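You operate a simulated robot arm through the tools that you are given. There is no shell and no other tool.

You run a simulated robot arm. Do the job below in one go: nothing can be reset, and whatever is moved stays where it is left.

## Task
Put things in order on the coil table. At the end: the green sign (marked "GOOD") from the coil table stands on top of the white card lids; the silver steel block from the coil table stands where the green sign stood; the black weight from the coil table stands where the silver steel block stood; the red hose fitting from the coil table stands where the black weight stood; whatever was shut is shut again. Leave all else as you found it, and nothing knocked over.

The check looks at the end state, three seconds after you hand in, the way a careful person would. Anything else that was tipped, shoved, dropped, spilled or broken makes it a failure. Lids that push on must go on centred and level and be pressed home; caps that screw on are set level and turned clockwise until they are tight.

## Robot
A 6-joint arm with a two-finger parallel gripper, fixed in place. Base frame: the origin is at the foot of the arm, x ahead of it, y to its left, z up; the work surface is at about z = 0. Lengths are in cm, angles in rad, forces in N, time in s.
With the tool pointing down near the work surface it reaches from about 16 to 42 cm from the base axis. Its first joint turns from -1.152 to 1.152 rad. Payload 1.57 kg.
The TCP is the grasp point between the finger pads, 3 cm short of the fingertips. In the tool frame z runs along the fingers and y along their closing line. The gripper opens to 8 cm. The fingers are 1.7 cm wide and 1.2 cm thick; the gripper's body (4 by 8.2 cm) begins 8 cm behind the TCP.
Orientation is told as [roll, pitch, yaw] about the base's x, y, z axes, in that order, counted from this pose: with the fingers straight down and closing along the base's y, the tool's x points along the base's -x, its y along +y and its z along -z.

## Interface
- The arm moves only by the tool servo_tool. Its argument "steps" is a list of rows, each a list of 6 numbers: the shift along the tool's x, y, z in units of 250 mm (1.0 is 250 mm), then the turn, a rotation vector about the tool's x, y, z in units of 180 degrees (1.0 is 180 degrees). In form: [[tx, ty, tz, ax, ay, az], ...]. A call has 1 to 20 rows; each row is the pose to reach, as a shift and turn from the pose commanded when the call began, along the tool's axes at that moment. "jaw" is the opening, from 0 (shut) to 1 (fully open), set as the call begins (left out, the last holds). A call with a number of a shift or a turn outside -1 to 1 is refused whole. Rows are played at 5 a second. More than 5 cm and 0.15 rad between two rows, or a gripper value outside its range, and nothing of the call is played. A pose out of reach is approached as far as the arm can. The call stops where the force on the tool passes 40 N (or 10 N more than at its start, if that is more) or the arm is blocked; 0.2 s more then pass. Each finger travels about 15.3 cm/s and halts on what it meets, pressing with about 35 N; the grip force reading is that of the motor and also rises with nothing between the fingers. The clock runs only during rows and for 0.2 s after the last one: add rows that repeat a pose to give the fingers time. It gives the time, the measured TCP pose, the force on the tool (base axes), the opening and the grip force at its end, in the units of the frame above (readings bear some noise), with the torque about the TCP (base axes, N m) and any sound that the robot's microphone picked up, and new pictures: "pictures" is both (left out), scene, wrist or none.
- Cameras (640 x 400 px; columns grow to the right, rows downward): "scene" is fixed at [6.46, -34.33, 41.9]; the picture's right is [0.67, -0.74, 0.00], its down [-0.46, -0.41, -0.79] and it looks along [0.59, 0.53, -0.62] (base axes); focal length 309 px, centre (320, 200). "wrist" rides on the gripper at [7.2, -0.7, -12.2] in the tool frame; the picture's right is [0.09, 1.00, 0.00], its down [-0.84, 0.08, -0.54] and it looks along [-0.54, 0.05, 0.84] (tool axes); focal length 238 px, centre (320, 200). There is no depth. A picture from a camera that has moved, and an enlarged one, comes with that camera's place and axes in the base frame and with its lens.
- enlarge(camera, box): a new picture of the part [left, top, right, bottom] of that camera's present view, enlarged. No time passes.
- job_done(): hands the job in; it is judged then, once.

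Nothing tells you positions but the pictures and the camera data. Unless the task says otherwise, let go and move clear before handing in.

The tools are called after ">>>" by a JSON object that holds its "name" and its "arguments". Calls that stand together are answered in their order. servo_tool: Moves the arm, as the interface text tells. Its arguments: {"type":"object","properties":{"steps":{"type":"array","items":{"type":"array","items":{"type":"number"}}},"jaw":{"type":"number"},"pictures":{"type":"string","enum":["both","scene","wrist","none"]}},"required":["steps"]} The other tools are called the same way: enlarge (camera, box) takes an enlarged picture of a part of a camera's view; job_done () hands the job in.

At the start:

```text
t: 0.0
tcp_pos: [26.97, 7.39, 21.32]
ee_rot: [0.0, -0.001, 0.002]
ft_force: [-0.9, 0.1, 0.2]
moment: [0.05, 0.01, -0.01]
grip_width: 7.99
gripper_force: 0.0
```

scene: 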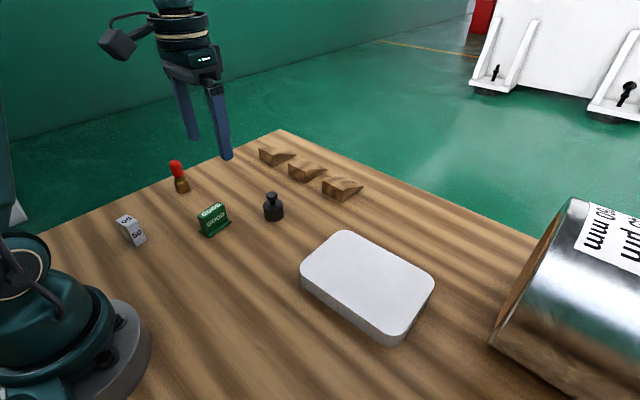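
wrist: 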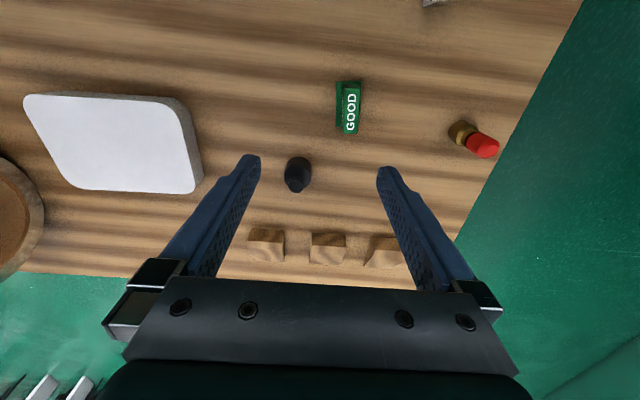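

I see a table with a steel block (near the base), a green GOOD sign, a black weight, a red-topped hose fitting, three wooden wedges, a white slab (card lids) and a coil. I'll look closer before moving.

>>> {"name": "enlarge", "arguments": {"camera": "scene", "box": [100, 140, 300, 265]}}

>>> {"name": "enlarge", "arguments": {"camera": "scene", "box": [280, 210, 460, 350]}}

>>> {"name": "enlarge", "arguments": {"camera": "wrist", "box": [240, 40, 540, 227]}}

```text
3.20 times, centred on (200, 202) of scene
camera zoom: at [6.46, -34.33, 41.9], right [0.67, -0.74, 0.0], down [-0.46, -0.41, -0.79], along [0.59, 0.53, -0.62], focal length 989 px, centre (704, 192)
```

zoom: 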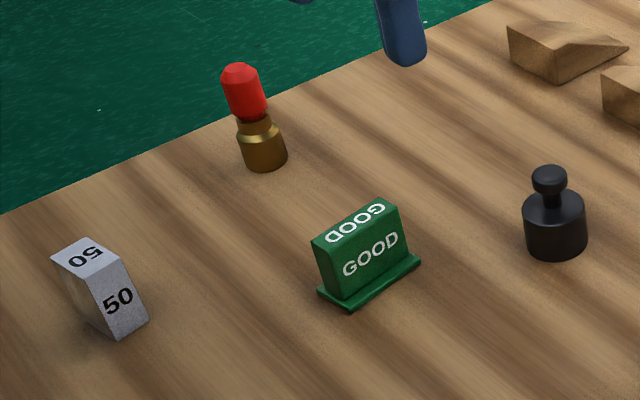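

```text
2.86 times, centred on (370, 280) of scene
camera zoom: at [6.46, -34.33, 41.9], right [0.67, -0.74, 0.0], down [-0.46, -0.41, -0.79], along [0.59, 0.53, -0.62], focal length 883 px, centre (177, -29)
```

zoom: 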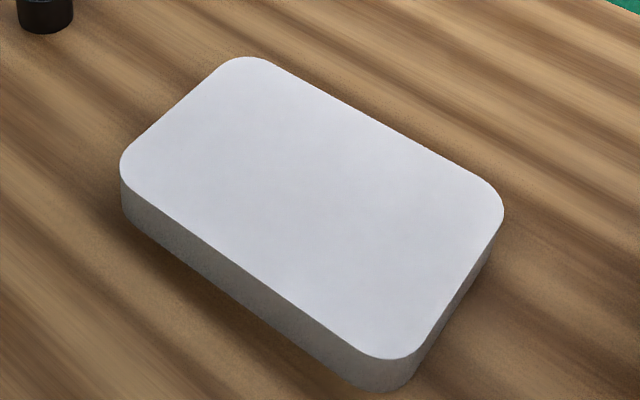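

```text
2.13 times, centred on (390, 134) of wrist
camera zoom: at [19.91, 6.73, 33.45], right [-0.09, 1.0, 0.0], down [0.84, 0.08, 0.54], along [0.54, 0.05, -0.84], focal length 508 px, centre (171, 342)
```

zoom: 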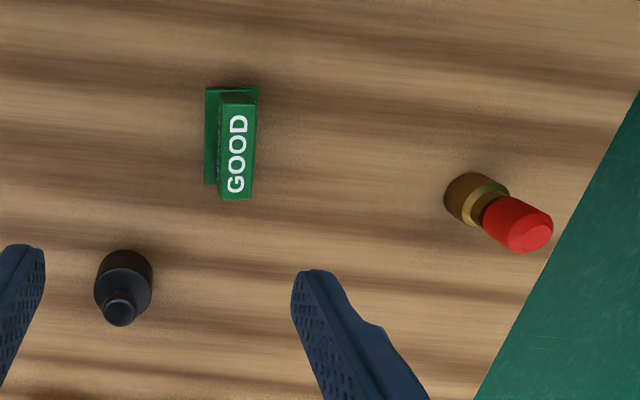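

The four items and the slab are clear; I want tighter views of each for measuring before I move anything.

>>> {"name": "enlarge", "arguments": {"camera": "scene", "box": [104, 205, 160, 250]}}

>>> {"name": "enlarge", "arguments": {"camera": "scene", "box": [160, 150, 208, 200]}}

>>> {"name": "enlarge", "arguments": {"camera": "scene", "box": [190, 190, 240, 245]}}

>>> {"name": "enlarge", "arguments": {"camera": "scene", "box": [252, 180, 297, 230]}}

```text
8.89 times, centred on (132, 228) of scene
camera zoom: at [6.46, -34.33, 41.9], right [0.67, -0.74, 0.0], down [-0.46, -0.41, -0.79], along [0.59, 0.53, -0.62], focal length 2746 px, centre (1991, -44)
```

zoom: 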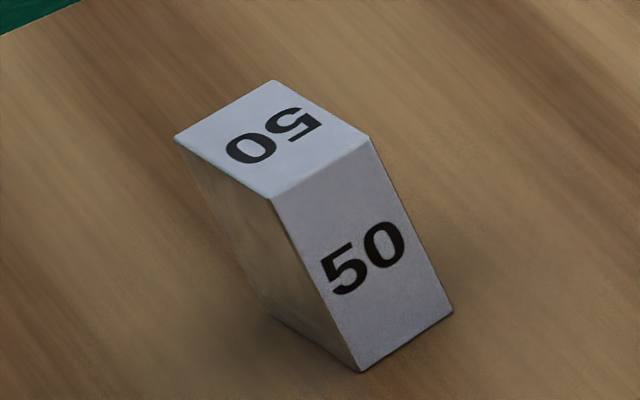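

```text
8.00 times, centred on (184, 175) of scene
camera zoom: at [6.46, -34.33, 41.9], right [0.67, -0.74, 0.0], down [-0.46, -0.41, -0.79], along [0.59, 0.53, -0.62], focal length 2472 px, centre (1408, 400)
```

zoom: 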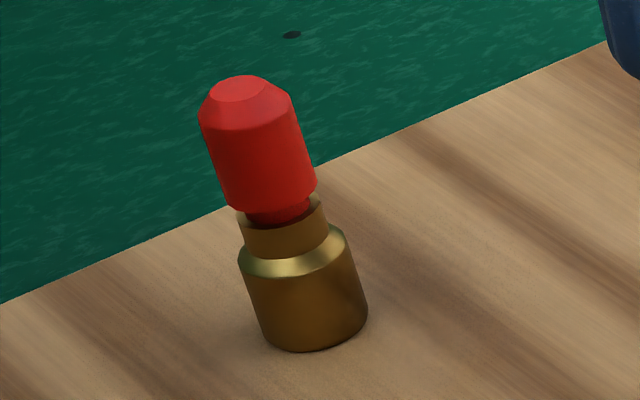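

```text
7.27 times, centred on (215, 218) of scene
camera zoom: at [6.46, -34.33, 41.9], right [0.67, -0.74, 0.0], down [-0.46, -0.41, -0.79], along [0.59, 0.53, -0.62], focal length 2247 px, centre (1084, 73)
```

zoom: 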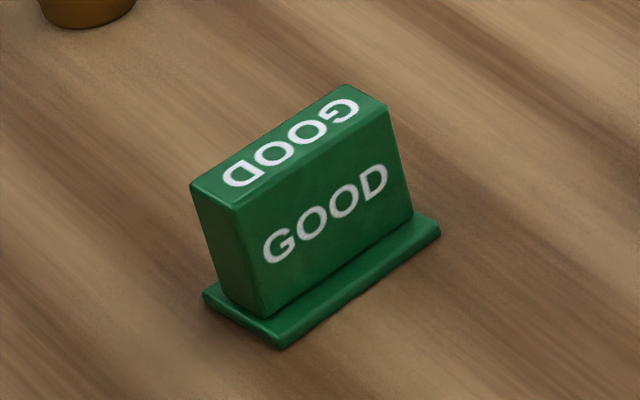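

```text
8.00 times, centred on (274, 205) of scene
camera zoom: at [6.46, -34.33, 41.9], right [0.67, -0.74, 0.0], down [-0.46, -0.41, -0.79], along [0.59, 0.53, -0.62], focal length 2472 px, centre (684, 160)
```

zoom: 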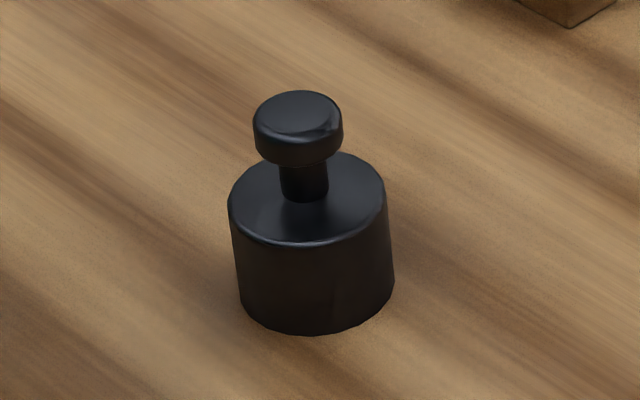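

The sign stands at about (26.1, 10.9) turned about 6°, the block at (14.2, 18.7), the weight at (36.0, 4.8), the fitting at (28.2, 27.2), and the lids' top is centred near (34, -19.7). First I move over the sign with the matching turn and look.

>>> {"name": "servo_tool", "arguments": {"steps": [[0.0066, 0.0285, 0.06, 0, 0, -0.007], [0.0131, 0.057, 0.12, 0, 0, -0.014], [0.0197, 0.0854, 0.18, 0, 0, -0.021], [0.0262, 0.1139, 0.24, 0, 0, -0.028], [0.0328, 0.1424, 0.293, 0, 0, -0.0334], [0.0328, 0.1424, 0.293, 0, 0, -0.0334]], "jaw": 1}}

```text
t: 1.4
tcp_pos: [26.23, 11.08, 13.9]
ee_rot: [0.003, -0.003, 0.108]
ft_force: [-0.1, 0.5, 0.5]
moment: [0.02, -0.02, 0.0]
grip_width: 8.02
gripper_force: 0.0
camera wrist: at [19.16, 9.61, 26.08], right [-0.2, 0.98, 0.0], down [0.82, 0.17, 0.54], along [0.53, 0.11, -0.84], focal length 238 px, centre (320, 200)
```

scene: 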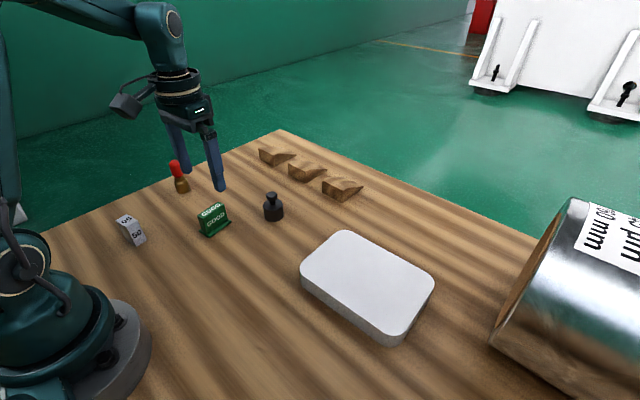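
wrist: 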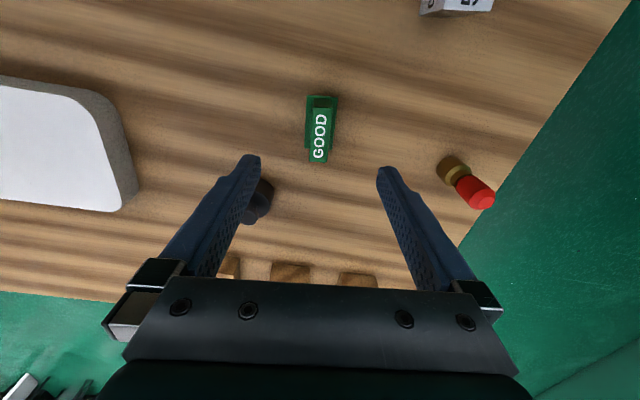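

The gripper is above the sign, jaws lined up. I'll zoom on the sign and block in the wrist view to check the figures.

>>> {"name": "enlarge", "arguments": {"camera": "wrist", "box": [280, 80, 360, 180]}}

>>> {"name": "enlarge", "arguments": {"camera": "wrist", "box": [420, 140, 510, 220]}}

>>> {"name": "enlarge", "arguments": {"camera": "scene", "box": [120, 100, 260, 245]}}

```text
4.00 times, centred on (320, 130) of wrist
camera zoom: at [19.16, 9.61, 26.08], right [-0.2, 0.98, 0.0], down [0.82, 0.17, 0.54], along [0.53, 0.11, -0.84], focal length 953 px, centre (320, 480)
```

zoom: 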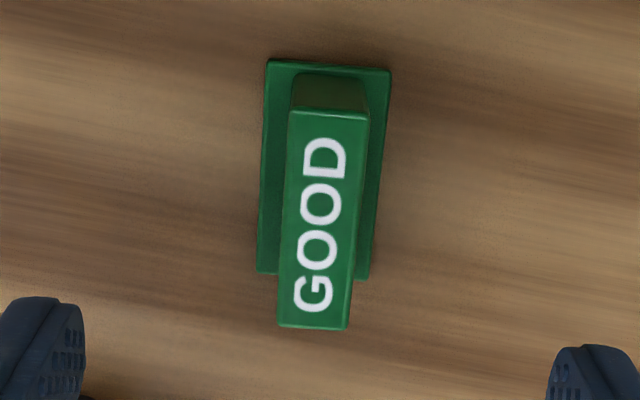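

```text
5.00 times, centred on (465, 180) of wrist
camera zoom: at [19.16, 9.61, 26.08], right [-0.2, 0.98, 0.0], down [0.82, 0.17, 0.54], along [0.53, 0.11, -0.84], focal length 1192 px, centre (-405, 300)
```

zoom: 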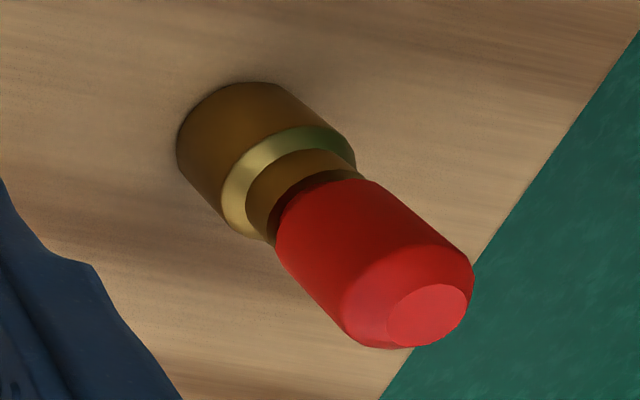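

```text
2.76 times, centred on (190, 172) of scene
camera zoom: at [6.46, -34.33, 41.9], right [0.67, -0.74, 0.0], down [-0.46, -0.41, -0.79], along [0.59, 0.53, -0.62], focal length 852 px, centre (679, 276)
```

zoom: 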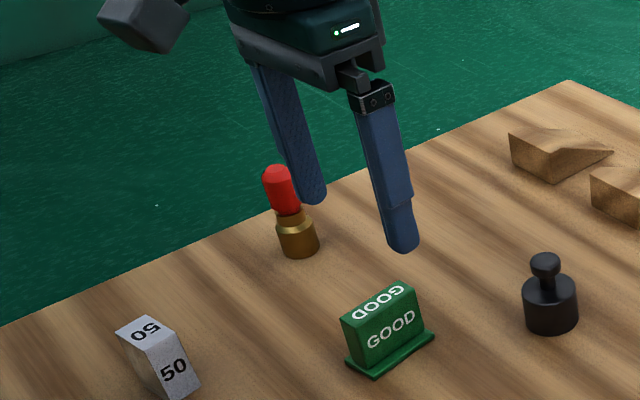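

Wrist view gives the sign centre as about (26.0, 11.0), turn 0.12 rad, about 4.4 cm tall with a thin base plate. I descend so the fingertips stay just above the plate.

>>> {"name": "servo_tool", "arguments": {"steps": [[0.003, 0, 0.08, 0, 0, -0.002], [0.006, 0, 0.16, 0, 0, -0.004], [0.006, 0, 0.24, 0, 0, -0.004], [0.006, 0, 0.31, 0, 0, -0.004], [0.006, 0, 0.36, 0, 0, -0.004], [0.006, 0, 0.397, 0, 0, -0.004], [0.006, 0, 0.397, 0, 0, -0.004]], "jaw": 1}}

```text
t: 3.0
tcp_pos: [26.04, 10.83, 3.73]
ee_rot: [0.002, -0.004, 0.12]
ft_force: [0.3, 0.3, -0.4]
moment: [0.05, -0.02, 0.01]
grip_width: 8.03
gripper_force: 0.1
camera wrist: at [19.06, 9.39, 16.11], right [-0.21, 0.98, 0.0], down [0.82, 0.18, 0.54], along [0.53, 0.12, -0.84], focal length 238 px, centre (320, 200)
```

scene: 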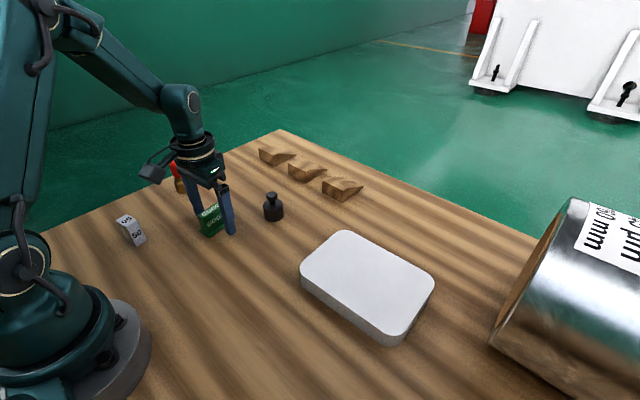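
wrist: 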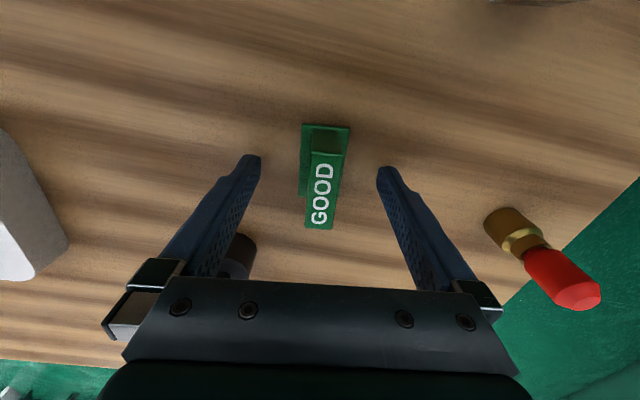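

The fingers straddle the sign. I check their height above the base plate before closing.

>>> {"name": "enlarge", "arguments": {"camera": "scene", "box": [170, 170, 260, 250]}}

>>> {"name": "enlarge", "arguments": {"camera": "wrist", "box": [220, 100, 420, 250]}}

```text
5.00 times, centred on (215, 210) of scene
camera zoom: at [6.46, -34.33, 41.9], right [0.67, -0.74, 0.0], down [-0.46, -0.41, -0.79], along [0.59, 0.53, -0.62], focal length 1545 px, centre (845, 150)
```

zoom: 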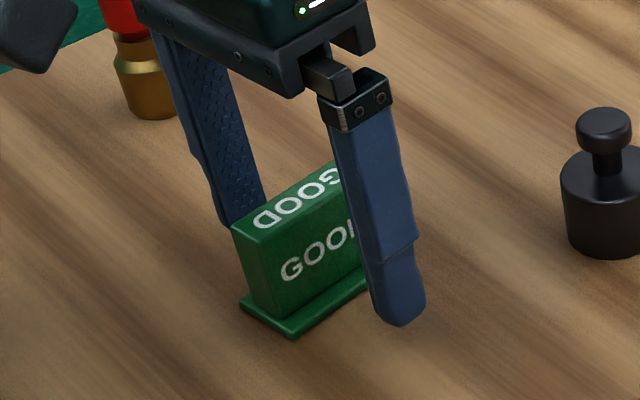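

```text
2.67 times, centred on (320, 175) of wrist
camera zoom: at [19.06, 9.39, 16.11], right [-0.21, 0.98, 0.0], down [0.82, 0.18, 0.54], along [0.53, 0.12, -0.84], focal length 636 px, centre (320, 267)
```

zoom: 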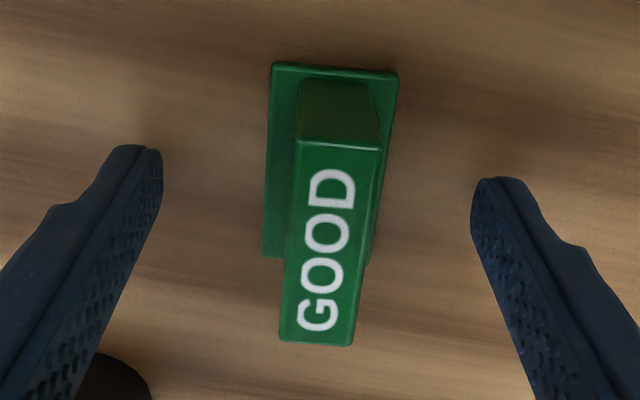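

Tips are about 0.6 cm above the table, close to the plate, so I raise 0.4 cm first, then close on the upright part.

>>> {"name": "servo_tool", "arguments": {"steps": [[0, 0, -0.016, 0, 0, 0], [0, 0, -0.016, 0, 0, 0]], "jaw": 1, "pictures": "none"}}

>>> {"name": "servo_tool", "arguments": {"steps": [[0, 0, 0, 0, 0, 0], [0, 0, 0, 0, 0, 0], [0, 0, 0, 0, 0, 0], [0, 0, 0, 0, 0, 0]], "jaw": 0.1}}

```text
t: 3.6
tcp_pos: [26.06, 10.99, 4.29]
ee_rot: [0.001, -0.003, 0.12]
ft_force: [-0.2, -0.1, 0.2]
moment: [0.01, 0.0, 0.0]
grip_width: 8.0
gripper_force: 0.1
```

```text
t: 4.6
tcp_pos: [26.16, 10.89, 4.29]
ee_rot: [0.001, -0.002, 0.12]
ft_force: [0.1, 0.0, -0.1]
moment: [-0.02, -0.01, 0.01]
grip_width: 1.69
gripper_force: 31.7
camera wrist: at [19.08, 9.42, 16.53], right [-0.21, 0.98, 0.0], down [0.82, 0.18, 0.54], along [0.53, 0.12, -0.84], focal length 238 px, centre (320, 200)
```

scene: 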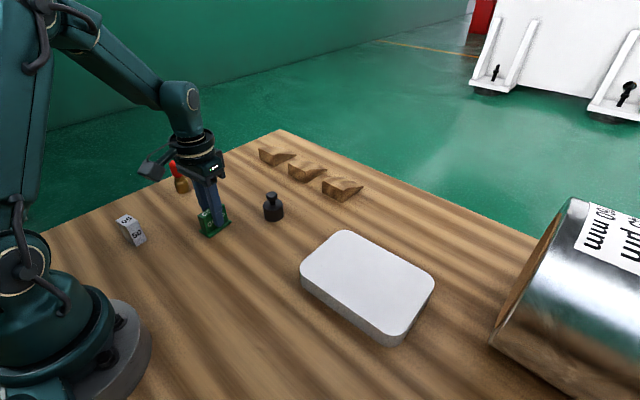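
wrist: 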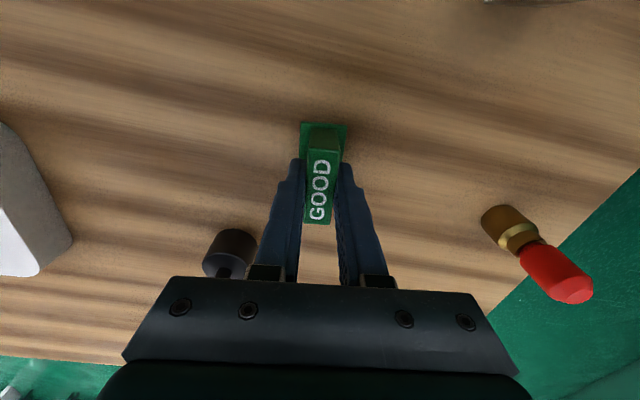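

The sign is gripped (1.69 cm). I lift it about 10 cm straight up and carry it halfway towards the lids.

>>> {"name": "servo_tool", "arguments": {"steps": [[0, 0, -0.02, 0, 0, 0], [0, 0, -0.08, 0, 0, 0], [0, 0, -0.16, 0, 0, 0], [0, 0, -0.24, 0, 0, 0], [0, 0, -0.32, 0, 0, 0], [0, 0, -0.4, 0, 0, 0], [-0.007, -0.05, -0.4, 0, 0, 0.004], [-0.02, -0.15, -0.4, 0, 0, 0.01], [-0.033, -0.25, -0.4, 0, 0, 0.018], [-0.046, -0.35, -0.4, 0, 0, 0.026], [-0.059, -0.45, -0.4, 0, 0, 0.032], [-0.072, -0.55, -0.4, 0, 0, 0.038], [-0.081, -0.614, -0.4, 0, 0, 0.038], [-0.081, -0.614, -0.4, 0, 0, 0.038]], "jaw": 0.1}}

```text
t: 7.6
tcp_pos: [30.09, -4.01, 14.3]
ee_rot: [0.002, 0.0, 0.0]
ft_force: [0.2, 0.1, 0.2]
moment: [-0.03, 0.01, 0.01]
grip_width: 0.77
gripper_force: 0.1
camera wrist: at [22.89, -4.6, 26.55], right [-0.09, 1.0, 0.0], down [0.84, 0.08, 0.54], along [0.54, 0.05, -0.84], focal length 238 px, centre (320, 200)
```

scene: 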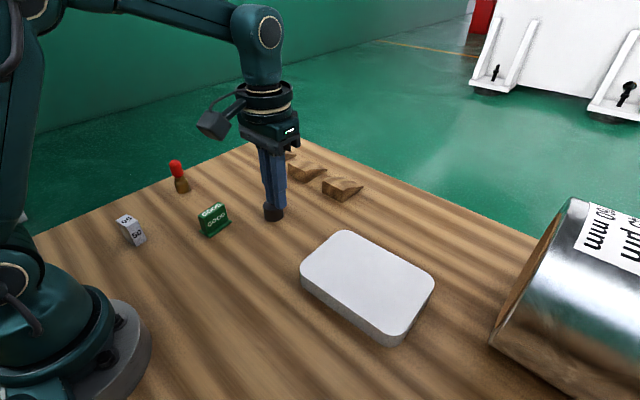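
wrist: 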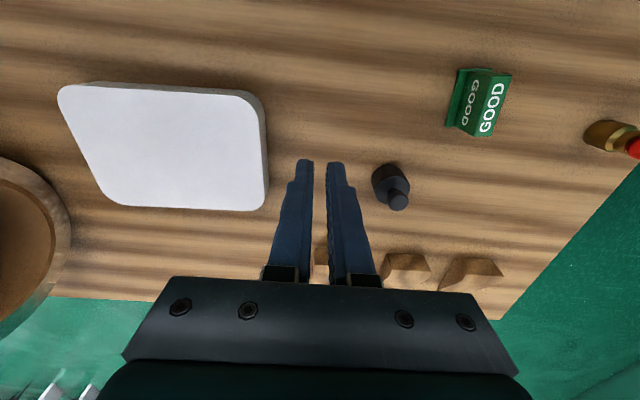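

The jaws closed to 0.77 cm: the sign slipped out and still stands near its place. I'll check carefully whether it moved.

>>> {"name": "enlarge", "arguments": {"camera": "scene", "box": [190, 190, 240, 245]}}

>>> {"name": "enlarge", "arguments": {"camera": "wrist", "box": [430, 50, 530, 150]}}

>>> {"name": "enlarge", "arguments": {"camera": "wrist", "box": [40, 60, 290, 230]}}

```text
7.27 times, centred on (215, 218) of scene
camera zoom: at [6.46, -34.33, 41.9], right [0.67, -0.74, 0.0], down [-0.46, -0.41, -0.79], along [0.59, 0.53, -0.62], focal length 2247 px, centre (1084, 73)
```

zoom: 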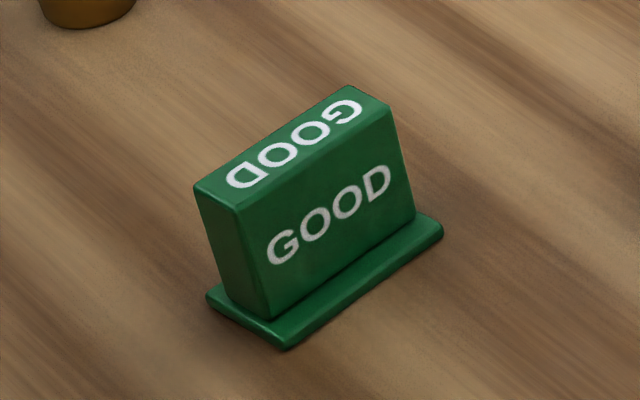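

```text
4.00 times, centred on (480, 100) of wrist
camera zoom: at [22.89, -4.6, 26.55], right [-0.09, 1.0, 0.0], down [0.84, 0.08, 0.54], along [0.54, 0.05, -0.84], focal length 953 px, centre (-320, 600)
```

zoom: 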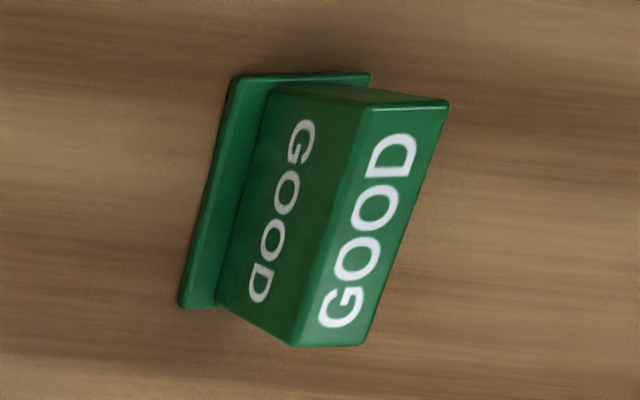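

```text
2.35 times, centred on (165, 145) of wrist
camera zoom: at [22.89, -4.6, 26.55], right [-0.09, 1.0, 0.0], down [0.84, 0.08, 0.54], along [0.54, 0.05, -0.84], focal length 561 px, centre (685, 329)
```

zoom: 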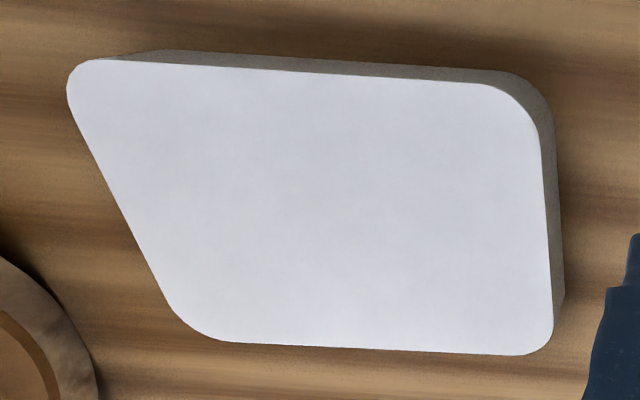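

The sign only shifted by under a millimetre and still stands upright; my grip simply slid up it. The lids' top is at about z = 3.0, centre (34.1, -19.0). I go back to the sign to grip it lower, with full closing force, and lift slowly.

>>> {"name": "servo_tool", "arguments": {"steps": [[0.015, 0.06, 0, 0, 0, -0.004], [0.038, 0.15, 0, 0, 0, -0.01], [0.061, 0.24, 0, 0, 0, -0.016], [0.084, 0.33, 0, 0, 0, -0.022], [0.107, 0.42, 0, 0, 0, -0.028], [0.13, 0.51, 0, 0, 0, -0.034], [0.145, 0.575, 0, 0, 0, -0.038], [0.152, 0.602, 0, 0, 0, -0.0382], [0.152, 0.602, 0, 0, 0, -0.0382]], "jaw": 0.6}}

```text
t: 9.6
tcp_pos: [26.08, 10.97, 14.42]
ee_rot: [0.002, -0.002, 0.12]
ft_force: [-0.9, 0.1, -0.7]
moment: [0.0, -0.01, -0.03]
grip_width: 4.79
gripper_force: 0.0
camera wrist: at [19.05, 9.49, 26.59], right [-0.21, 0.98, 0.0], down [0.82, 0.18, 0.54], along [0.53, 0.12, -0.84], focal length 238 px, centre (320, 200)
```

scene: 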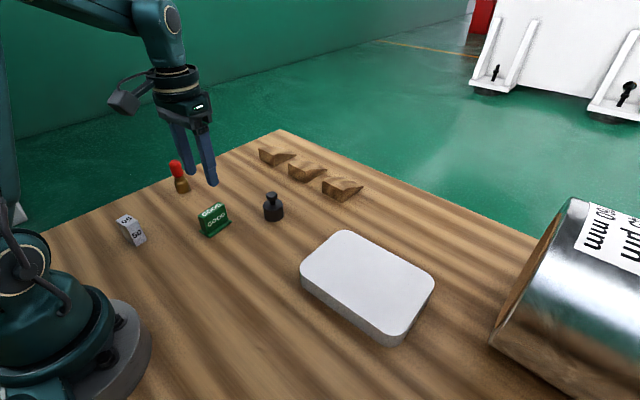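
wrist: 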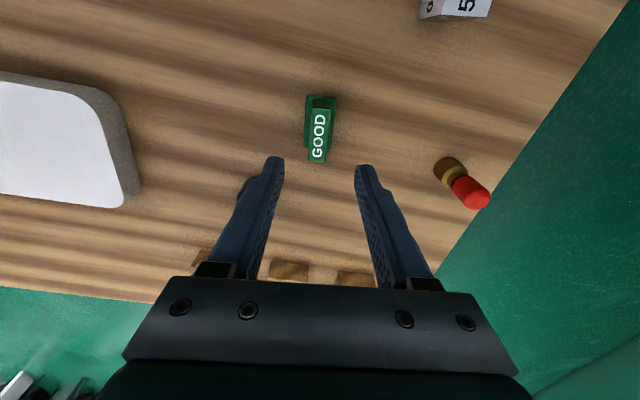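

Back above the sign with half-open jaws, aligned. Descending slowly to a lower grip just above the base plate.

>>> {"name": "servo_tool", "arguments": {"steps": [[0, 0, 0.08, 0, 0, 0], [0, 0, 0.16, 0, 0, 0], [0, 0, 0.24, 0, 0, 0], [0, 0, 0.32, 0, 0, 0], [0, 0, 0.38, 0, 0, 0], [0, 0, 0.41, 0, 0, 0], [0, 0, 0.421, 0, 0, 0], [0, 0, 0.421, 0, 0, 0]], "jaw": 0.6}}

>>> {"name": "enlarge", "arguments": {"camera": "scene", "box": [170, 170, 260, 250]}}

>>> {"name": "enlarge", "arguments": {"camera": "wrist", "box": [240, 100, 400, 240]}}

```text
t: 11.4
tcp_pos: [26.1, 10.98, 3.77]
ee_rot: [0.001, 0.0, 0.12]
ft_force: [0.0, 1.0, 0.1]
moment: [-0.01, -0.03, -0.01]
grip_width: 4.81
gripper_force: 0.0
camera wrist: at [19.07, 9.51, 16.05], right [-0.21, 0.98, 0.0], down [0.82, 0.18, 0.54], along [0.53, 0.12, -0.84], focal length 238 px, centre (320, 200)
```

scene: 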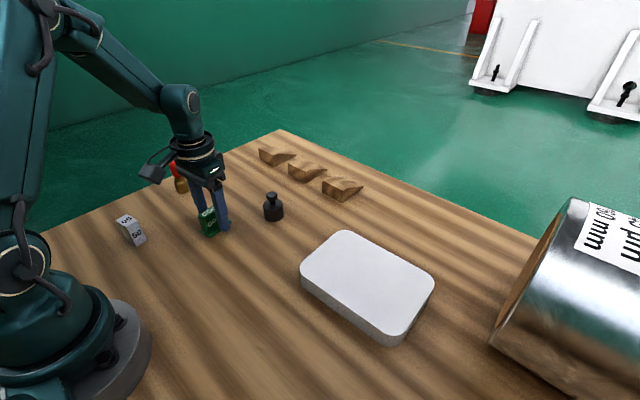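
wrist: 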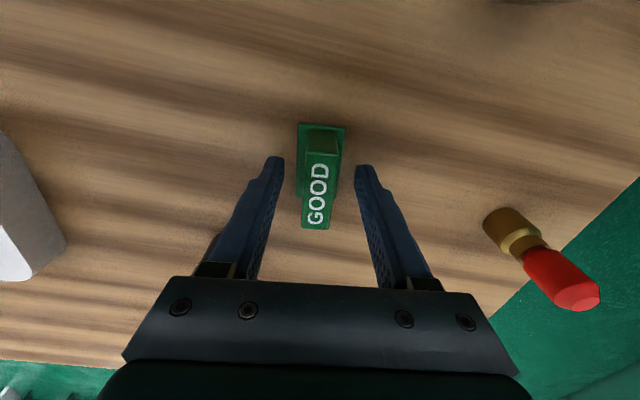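

```text
5.00 times, centred on (215, 210) of scene
camera zoom: at [6.46, -34.33, 41.9], right [0.67, -0.74, 0.0], down [-0.46, -0.41, -0.79], along [0.59, 0.53, -0.62], focal length 1545 px, centre (845, 150)
```

zoom: 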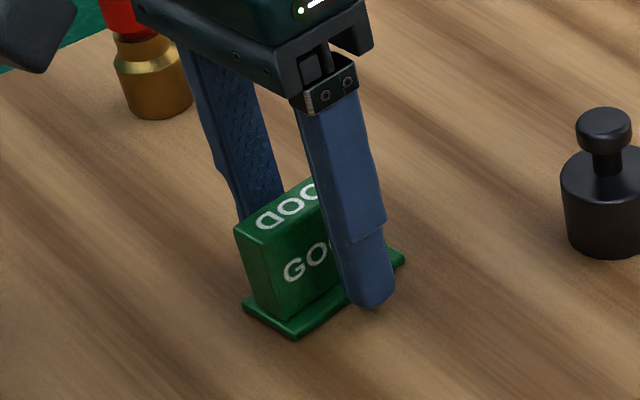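

```text
2.86 times, centred on (320, 170) of wrist
camera zoom: at [19.07, 9.51, 16.05], right [-0.21, 0.98, 0.0], down [0.82, 0.18, 0.54], along [0.53, 0.12, -0.84], focal length 681 px, centre (320, 286)
```

zoom: 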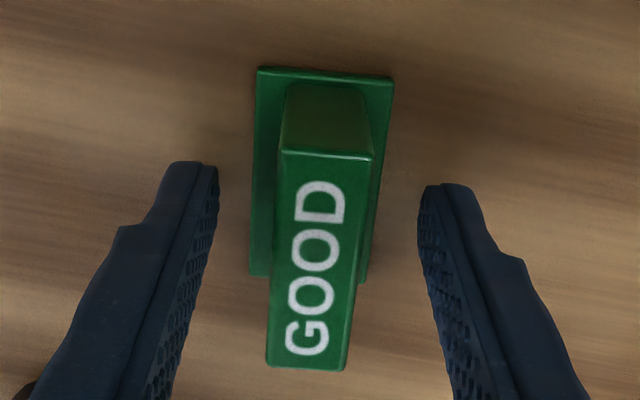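

Tips sit about 0.3 cm above the plate, sign centred between the pads. Closing fully and lifting just 1 cm slowly to see whether it holds.

>>> {"name": "servo_tool", "arguments": {"steps": [[0, 0, 0, 0, 0, 0], [0, 0, 0, 0, 0, 0], [0, 0, 0, 0, 0, 0], [0, 0, 0, 0, 0, 0], [0, 0, 0, 0, 0, 0]], "jaw": 0, "pictures": "none"}}

>>> {"name": "servo_tool", "arguments": {"steps": [[0, 0, -0.003, 0, 0, 0], [0, 0, -0.006, 0, 0, 0], [0, 0, -0.009, 0, 0, 0], [0, 0, -0.012, 0, 0, 0], [0, 0, -0.016, 0, 0, 0], [0, 0, -0.02, 0, 0, 0]], "jaw": 0}}

>>> {"name": "enlarge", "arguments": {"camera": "scene", "box": [170, 170, 260, 250]}}

```text
t: 12.6
tcp_pos: [26.01, 10.93, 3.84]
ee_rot: [0.003, -0.002, 0.12]
ft_force: [0.4, -0.4, 0.3]
moment: [-0.02, 0.01, 0.0]
grip_width: 1.72
gripper_force: 32.4
```

```text
t: 14.0
tcp_pos: [26.16, 11.02, 4.4]
ee_rot: [0.0, 0.0, 0.121]
ft_force: [-0.6, -0.1, -1.3]
moment: [-0.01, -0.02, -0.02]
grip_width: 1.74
gripper_force: 32.7
camera wrist: at [19.1, 9.52, 16.57], right [-0.21, 0.98, 0.0], down [0.82, 0.18, 0.54], along [0.53, 0.12, -0.84], focal length 238 px, centre (320, 200)
```

scene: 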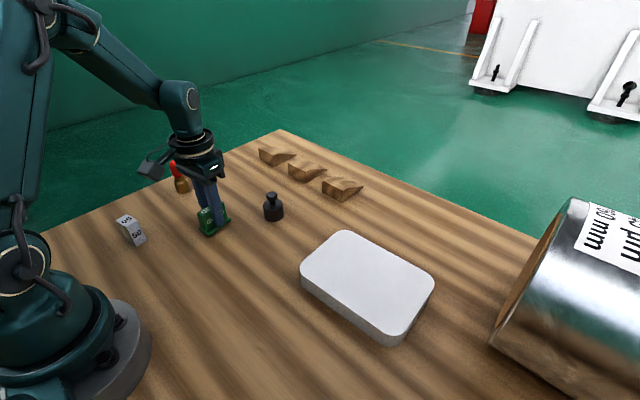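
wrist: 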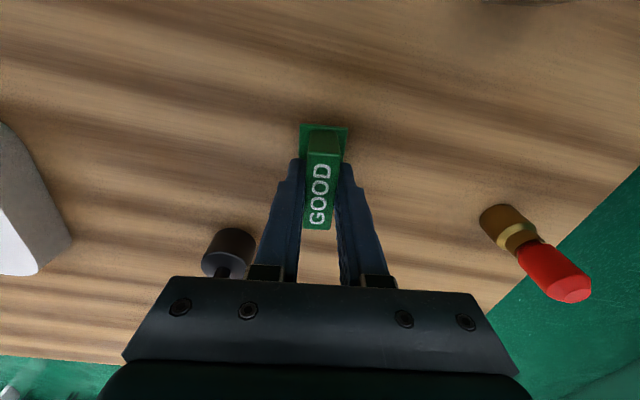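

```text
5.00 times, centred on (215, 210) of scene
camera zoom: at [6.46, -34.33, 41.9], right [0.67, -0.74, 0.0], down [-0.46, -0.41, -0.79], along [0.59, 0.53, -0.62], focal length 1545 px, centre (845, 150)
```

zoom: 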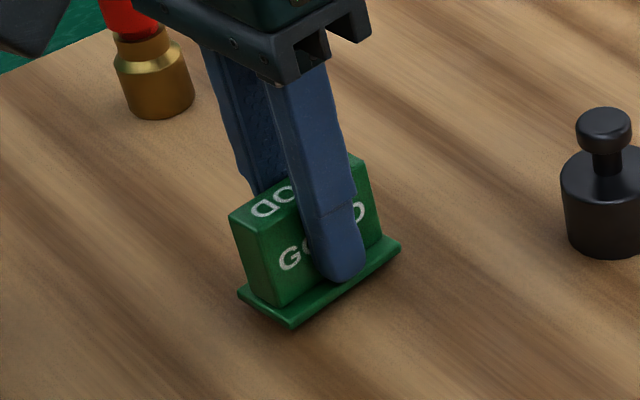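

The sign is rising with the fingers this time. I continue slowly and keep watching the grip width.

>>> {"name": "servo_tool", "arguments": {"steps": [[0, 0, -0.006, 0, 0, 0], [0, 0, -0.012, 0, 0, 0], [0, 0, -0.02, 0, 0, 0], [0, 0, -0.028, 0, 0, 0], [0, 0, -0.036, 0, 0, 0], [0, 0, -0.044, 0, 0, 0], [0, 0, -0.052, 0, 0, 0], [0, 0, -0.06, 0, 0, 0]], "jaw": 0}}

>>> {"name": "enlarge", "arguments": {"camera": "scene", "box": [170, 160, 260, 240]}}

```text
t: 15.8
tcp_pos: [26.12, 11.07, 5.97]
ee_rot: [0.003, -0.004, 0.121]
ft_force: [0.4, -0.1, -0.9]
moment: [-0.01, 0.04, 0.02]
grip_width: 1.71
gripper_force: 32.2
camera wrist: at [19.15, 9.54, 18.11], right [-0.21, 0.98, 0.0], down [0.82, 0.18, 0.54], along [0.53, 0.12, -0.84], focal length 238 px, centre (320, 200)
```

scene: 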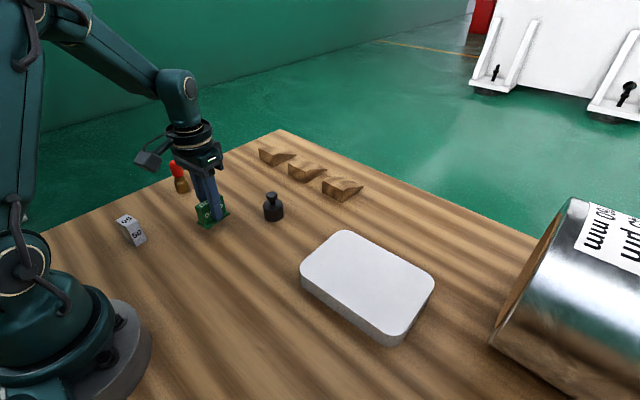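
wrist: 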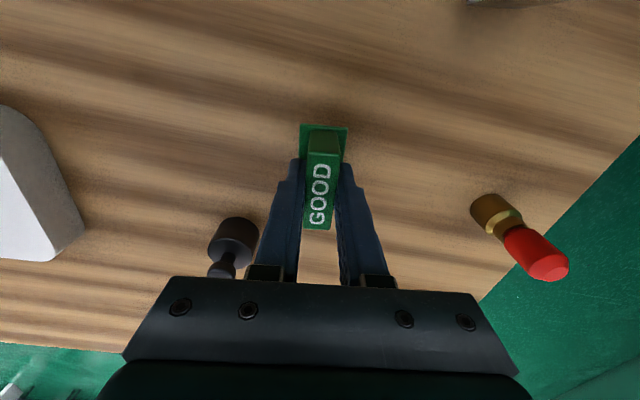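

```text
5.00 times, centred on (215, 200) of scene
camera zoom: at [6.46, -34.33, 41.9], right [0.67, -0.74, 0.0], down [-0.46, -0.41, -0.79], along [0.59, 0.53, -0.62], focal length 1545 px, centre (845, 200)
```

zoom: 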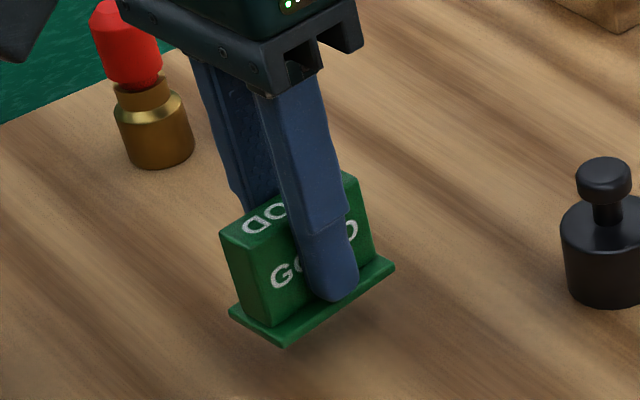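

The sign is firmly held now (steady 1.71 cm). I raise it gently to about 13 cm and start carrying it towards the lids.

>>> {"name": "servo_tool", "arguments": {"steps": [[0, 0, -0.03, 0, 0, 0], [0, 0, -0.07, 0, 0, 0], [0, 0, -0.11, 0, 0, 0], [0, 0, -0.15, 0, 0, 0], [0, 0, -0.19, 0, 0, 0], [0, 0, -0.23, 0, 0, 0], [0, 0, -0.27, 0, 0, 0], [0, 0, -0.3, 0, 0, 0], [0, 0, -0.3, 0, 0, 0]], "jaw": 0}}

```text
t: 17.8
tcp_pos: [26.15, 11.03, 13.42]
ee_rot: [0.002, -0.004, 0.12]
ft_force: [-0.1, 0.8, 0.0]
moment: [0.01, 0.0, -0.01]
grip_width: 1.73
gripper_force: 32.3
camera wrist: at [19.07, 9.48, 25.53], right [-0.21, 0.98, 0.0], down [0.82, 0.18, 0.54], along [0.53, 0.12, -0.84], focal length 238 px, centre (320, 200)
```

scene: 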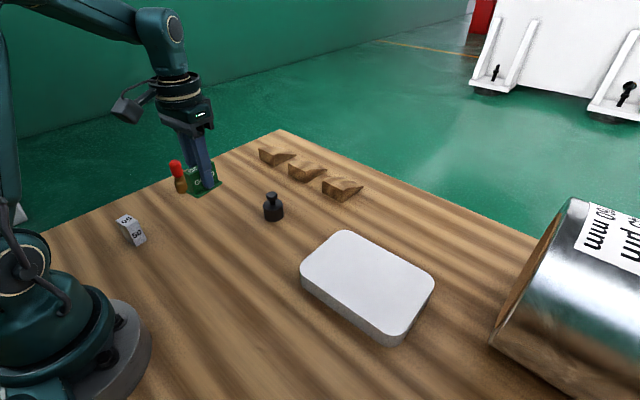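
wrist: 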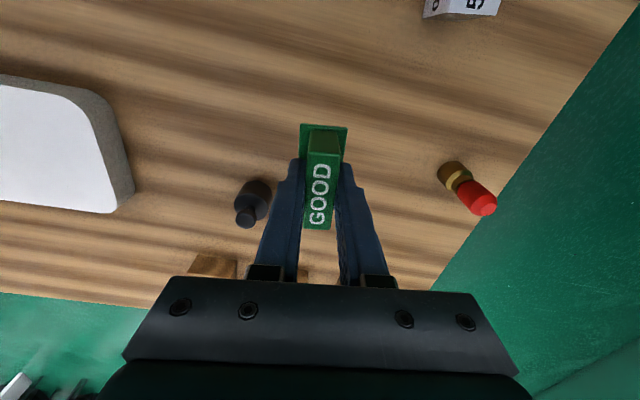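

Held steadily at 13.4 cm. Carrying the first half of the way towards the lids.

>>> {"name": "servo_tool", "arguments": {"steps": [[-0.004, -0.03, 0, 0, 0, 0.002], [-0.011, -0.08, 0, 0, 0, 0.006], [-0.021, -0.15, 0, 0, 0, 0.012], [-0.032, -0.23, 0, 0, 0, 0.016], [-0.044, -0.31, 0, 0, 0, 0.02], [-0.055, -0.39, 0, 0, 0, 0.026], [-0.067, -0.47, 0, 0, 0, 0.03], [-0.076, -0.54, 0, 0, 0, 0.034], [-0.084, -0.59, 0, 0, 0, 0.038], [-0.087, -0.615, 0, 0, 0, 0.038], [-0.087, -0.615, 0, 0, 0, 0.038]], "jaw": 0}}

```text
t: 20.2
tcp_pos: [30.15, -4.1, 13.31]
ee_rot: [0.003, -0.003, 0.0]
ft_force: [0.5, 0.2, -0.6]
moment: [0.01, -0.05, -0.04]
grip_width: 1.7
gripper_force: 32.1
camera wrist: at [22.95, -4.75, 25.62], right [-0.09, 1.0, 0.0], down [0.84, 0.08, 0.54], along [0.54, 0.05, -0.84], focal length 238 px, centre (320, 200)
```

scene: 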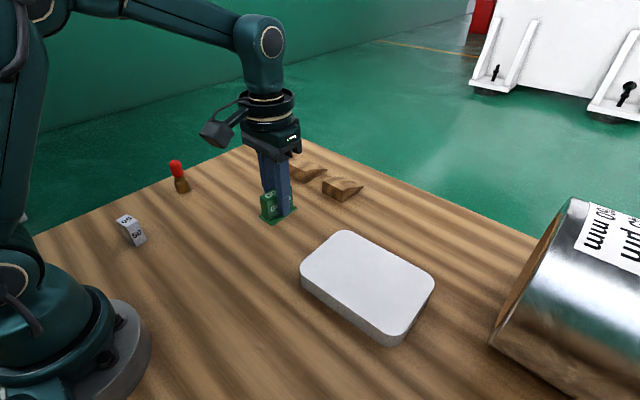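
wrist: 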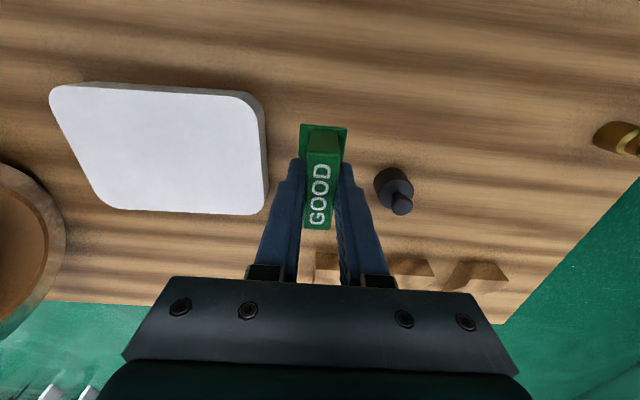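

Still held well. Second half: on to above the middle of the lids.

>>> {"name": "servo_tool", "arguments": {"steps": [[-0.008, -0.03, 0, 0, 0, 0], [-0.021, -0.08, 0, 0, 0, 0], [-0.04, -0.15, 0, 0, 0, 0], [-0.061, -0.23, 0, 0, 0, 0], [-0.083, -0.31, 0, 0, 0, 0], [-0.104, -0.39, 0, 0, 0, 0], [-0.125, -0.47, 0, 0, 0, 0], [-0.144, -0.54, 0, 0, 0, 0], [-0.153, -0.575, 0, 0, 0, 0], [-0.158, -0.592, 0, 0, 0, 0], [-0.158, -0.592, 0, 0, 0, 0]], "jaw": 0}}

```text
t: 22.6
tcp_pos: [34.08, -18.89, 13.4]
ee_rot: [0.002, -0.001, 0.002]
ft_force: [-0.1, -0.2, 0.4]
moment: [0.03, 0.0, 0.06]
grip_width: 1.71
gripper_force: 32.5
camera wrist: at [26.98, -19.48, 25.58], right [-0.09, 1.0, 0.0], down [0.84, 0.08, 0.54], along [0.54, 0.05, -0.84], focal length 238 px, centre (320, 200)
```

scene: 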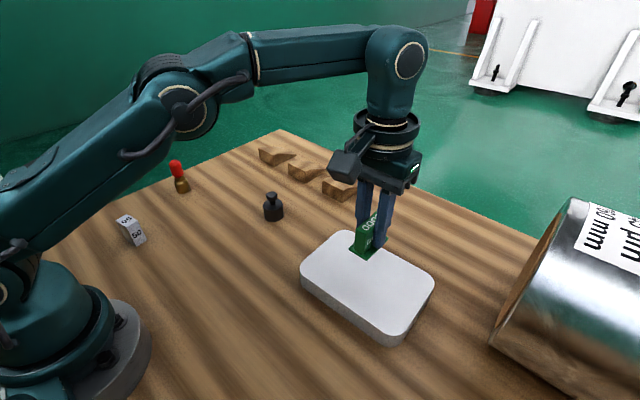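
wrist: 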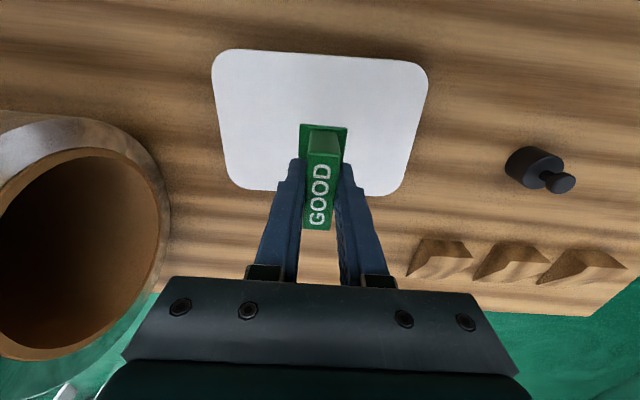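

The sign is over the centre of the lids. I lower it to just above the surface, then feel my way down.

>>> {"name": "servo_tool", "arguments": {"steps": [[0, 0, 0.03, 0, 0, 0], [0, 0, 0.08, 0, 0, 0], [0, 0, 0.13, 0, 0, 0], [0, 0, 0.18, 0, 0, 0], [0, 0, 0.21, 0, 0, 0], [0, 0, 0.232, 0, 0, 0], [0, 0, 0.232, 0, 0, 0]], "jaw": 0}}

>>> {"name": "enlarge", "arguments": {"camera": "scene", "box": [290, 210, 440, 350]}}

```text
t: 24.2
tcp_pos: [34.08, -18.87, 7.49]
ee_rot: [0.0, -0.003, 0.004]
ft_force: [0.6, 0.1, -0.4]
moment: [-0.05, -0.06, -0.02]
grip_width: 1.73
gripper_force: 32.4
camera wrist: at [26.92, -19.49, 19.79], right [-0.09, 1.0, 0.0], down [0.84, 0.08, 0.54], along [0.54, 0.05, -0.84], focal length 238 px, centre (320, 200)
```

scene: 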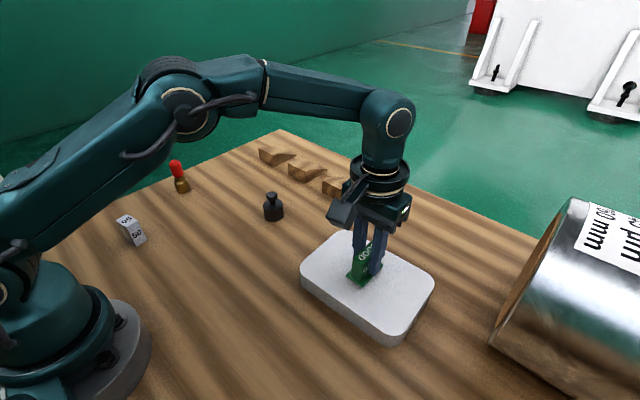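
wrist: 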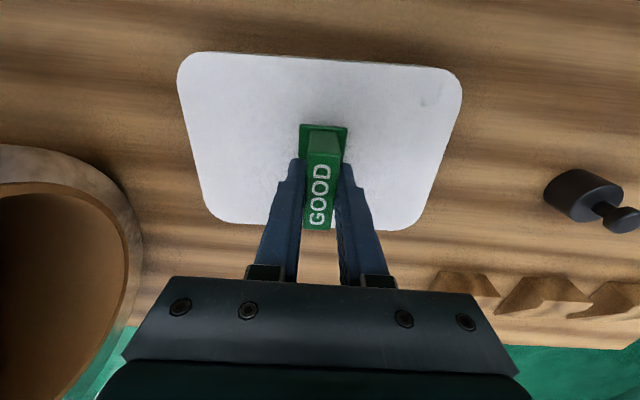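

```text
2.86 times, centred on (365, 280) of scene
camera zoom: at [6.46, -34.33, 41.9], right [0.67, -0.74, 0.0], down [-0.46, -0.41, -0.79], along [0.59, 0.53, -0.62], focal length 883 px, centre (191, -29)
```

zoom: 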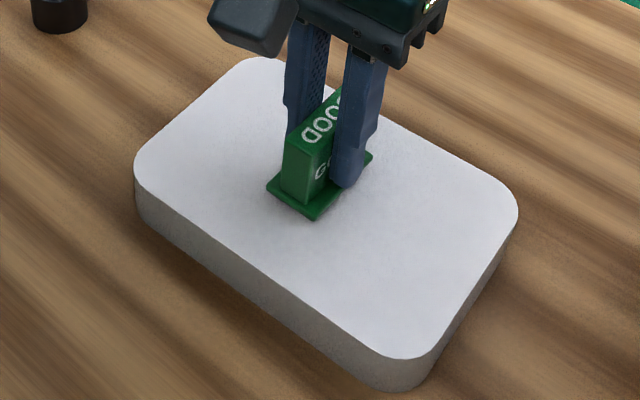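

Bottom of the sign is about half a centimetre above the lids. Lowering in small increments and checking force.

>>> {"name": "servo_tool", "arguments": {"steps": [[0, 0, 0.006, 0, 0, 0], [0, 0, 0.012, 0, 0, 0], [0, 0, 0.012, 0, 0, 0]], "jaw": 0, "pictures": "none"}}

>>> {"name": "servo_tool", "arguments": {"steps": [[0, 0, 0.004, 0, 0, 0], [0, 0, 0.004, 0, 0, 0]], "jaw": 0, "pictures": "none"}}

>>> {"name": "servo_tool", "arguments": {"steps": [[0, 0, 0.004, 0, 0, 0], [0, 0, 0.004, 0, 0, 0]], "jaw": 0, "pictures": "scene"}}

>>> {"name": "enlarge", "arguments": {"camera": "scene", "box": [330, 230, 410, 300]}}

```text
t: 25.0
tcp_pos: [34.05, -18.82, 7.25]
ee_rot: [0.001, -0.002, 0.001]
ft_force: [0.2, -0.2, -0.3]
moment: [0.0, -0.02, -0.02]
grip_width: 1.73
gripper_force: 32.3
```

```text
t: 25.6
tcp_pos: [34.09, -18.72, 7.22]
ee_rot: [0.002, -0.002, 0.002]
ft_force: [0.7, -0.2, 0.0]
moment: [0.01, -0.01, 0.01]
grip_width: 1.7
gripper_force: 32.4
```

```text
t: 26.2
tcp_pos: [34.19, -18.68, 7.01]
ee_rot: [0.001, -0.003, 0.002]
ft_force: [-0.1, 0.1, -0.6]
moment: [0.02, 0.04, 0.02]
grip_width: 1.71
gripper_force: 32.1
```

scene: 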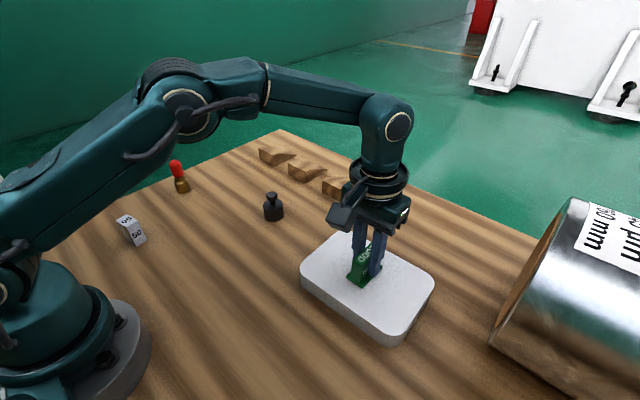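

```text
5.71 times, centred on (370, 265) of scene
camera zoom: at [6.46, -34.33, 41.9], right [0.67, -0.74, 0.0], down [-0.46, -0.41, -0.79], along [0.59, 0.53, -0.62], focal length 1765 px, centre (34, -171)
```

zoom: 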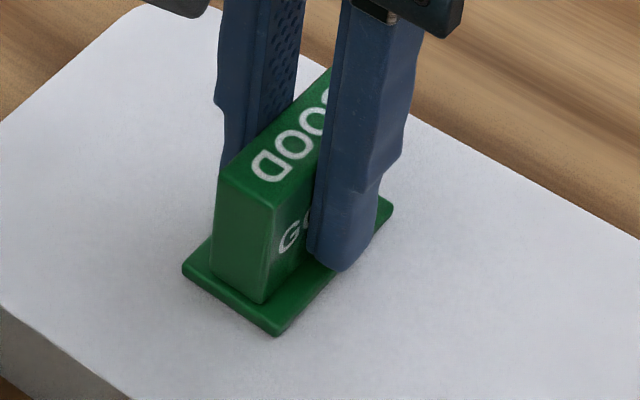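

No contact yet. Continuing down in 1 mm steps.

>>> {"name": "servo_tool", "arguments": {"steps": [[0, 0, 0.004, 0, 0, 0], [0, 0, 0.004, 0, 0, 0]], "jaw": 0, "pictures": "none"}}

>>> {"name": "servo_tool", "arguments": {"steps": [[0, 0, 0.004, 0, 0, 0], [0, 0, 0.004, 0, 0, 0]], "jaw": 0, "pictures": "none"}}

>>> {"name": "servo_tool", "arguments": {"steps": [[0, 0, 0.002, 0, 0, 0], [0, 0, 0.002, 0, 0, 0]], "jaw": 0, "pictures": "scene"}}

>>> {"name": "enlarge", "arguments": {"camera": "scene", "box": [330, 230, 410, 300]}}

```text
t: 26.8
tcp_pos: [34.17, -18.88, 7.02]
ee_rot: [0.0, -0.005, 0.001]
ft_force: [-0.3, 2.3, 6.2]
moment: [0.05, 0.11, 0.0]
grip_width: 1.73
gripper_force: 32.1
```

```text
t: 27.4
tcp_pos: [34.07, -18.83, 6.84]
ee_rot: [0.0, -0.004, 0.0]
ft_force: [-3.0, 4.9, 25.1]
moment: [0.09, 0.2, 0.02]
grip_width: 1.71
gripper_force: 32.2
```

```text
t: 28.0
tcp_pos: [34.14, -18.78, 6.88]
ee_rot: [0.0, -0.005, 0.003]
ft_force: [1.6, 1.6, 25.4]
moment: [0.03, -0.05, 0.02]
grip_width: 1.71
gripper_force: 32.1
```

scene: 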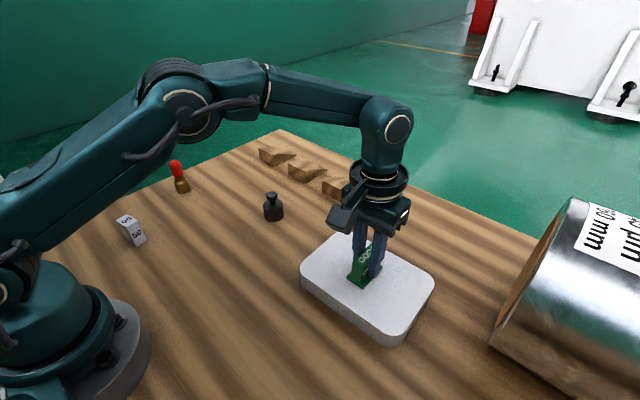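

```text
5.71 times, centred on (370, 265) of scene
camera zoom: at [6.46, -34.33, 41.91], right [0.67, -0.74, 0.0], down [-0.46, -0.41, -0.79], along [0.59, 0.53, -0.62], focal length 1765 px, centre (34, -171)
```

zoom: 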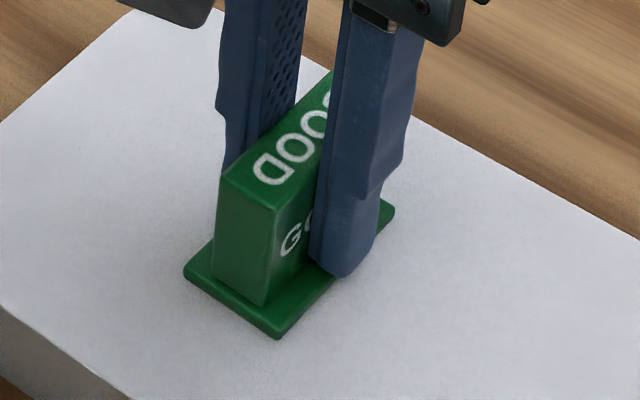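

Contact is made (25 N). I ease up about 1 mm to take off the pressure, then open.

>>> {"name": "servo_tool", "arguments": {"steps": [[0, 0, -0.005, 0, 0, 0], [0, 0, -0.005, 0, 0, 0]], "jaw": 0, "pictures": "none"}}

```text
t: 28.6
tcp_pos: [34.17, -18.83, 6.88]
ee_rot: [0.001, -0.001, 0.003]
ft_force: [4.7, -2.6, 10.1]
moment: [-0.13, -0.4, -0.06]
grip_width: 1.72
gripper_force: 32.2
```

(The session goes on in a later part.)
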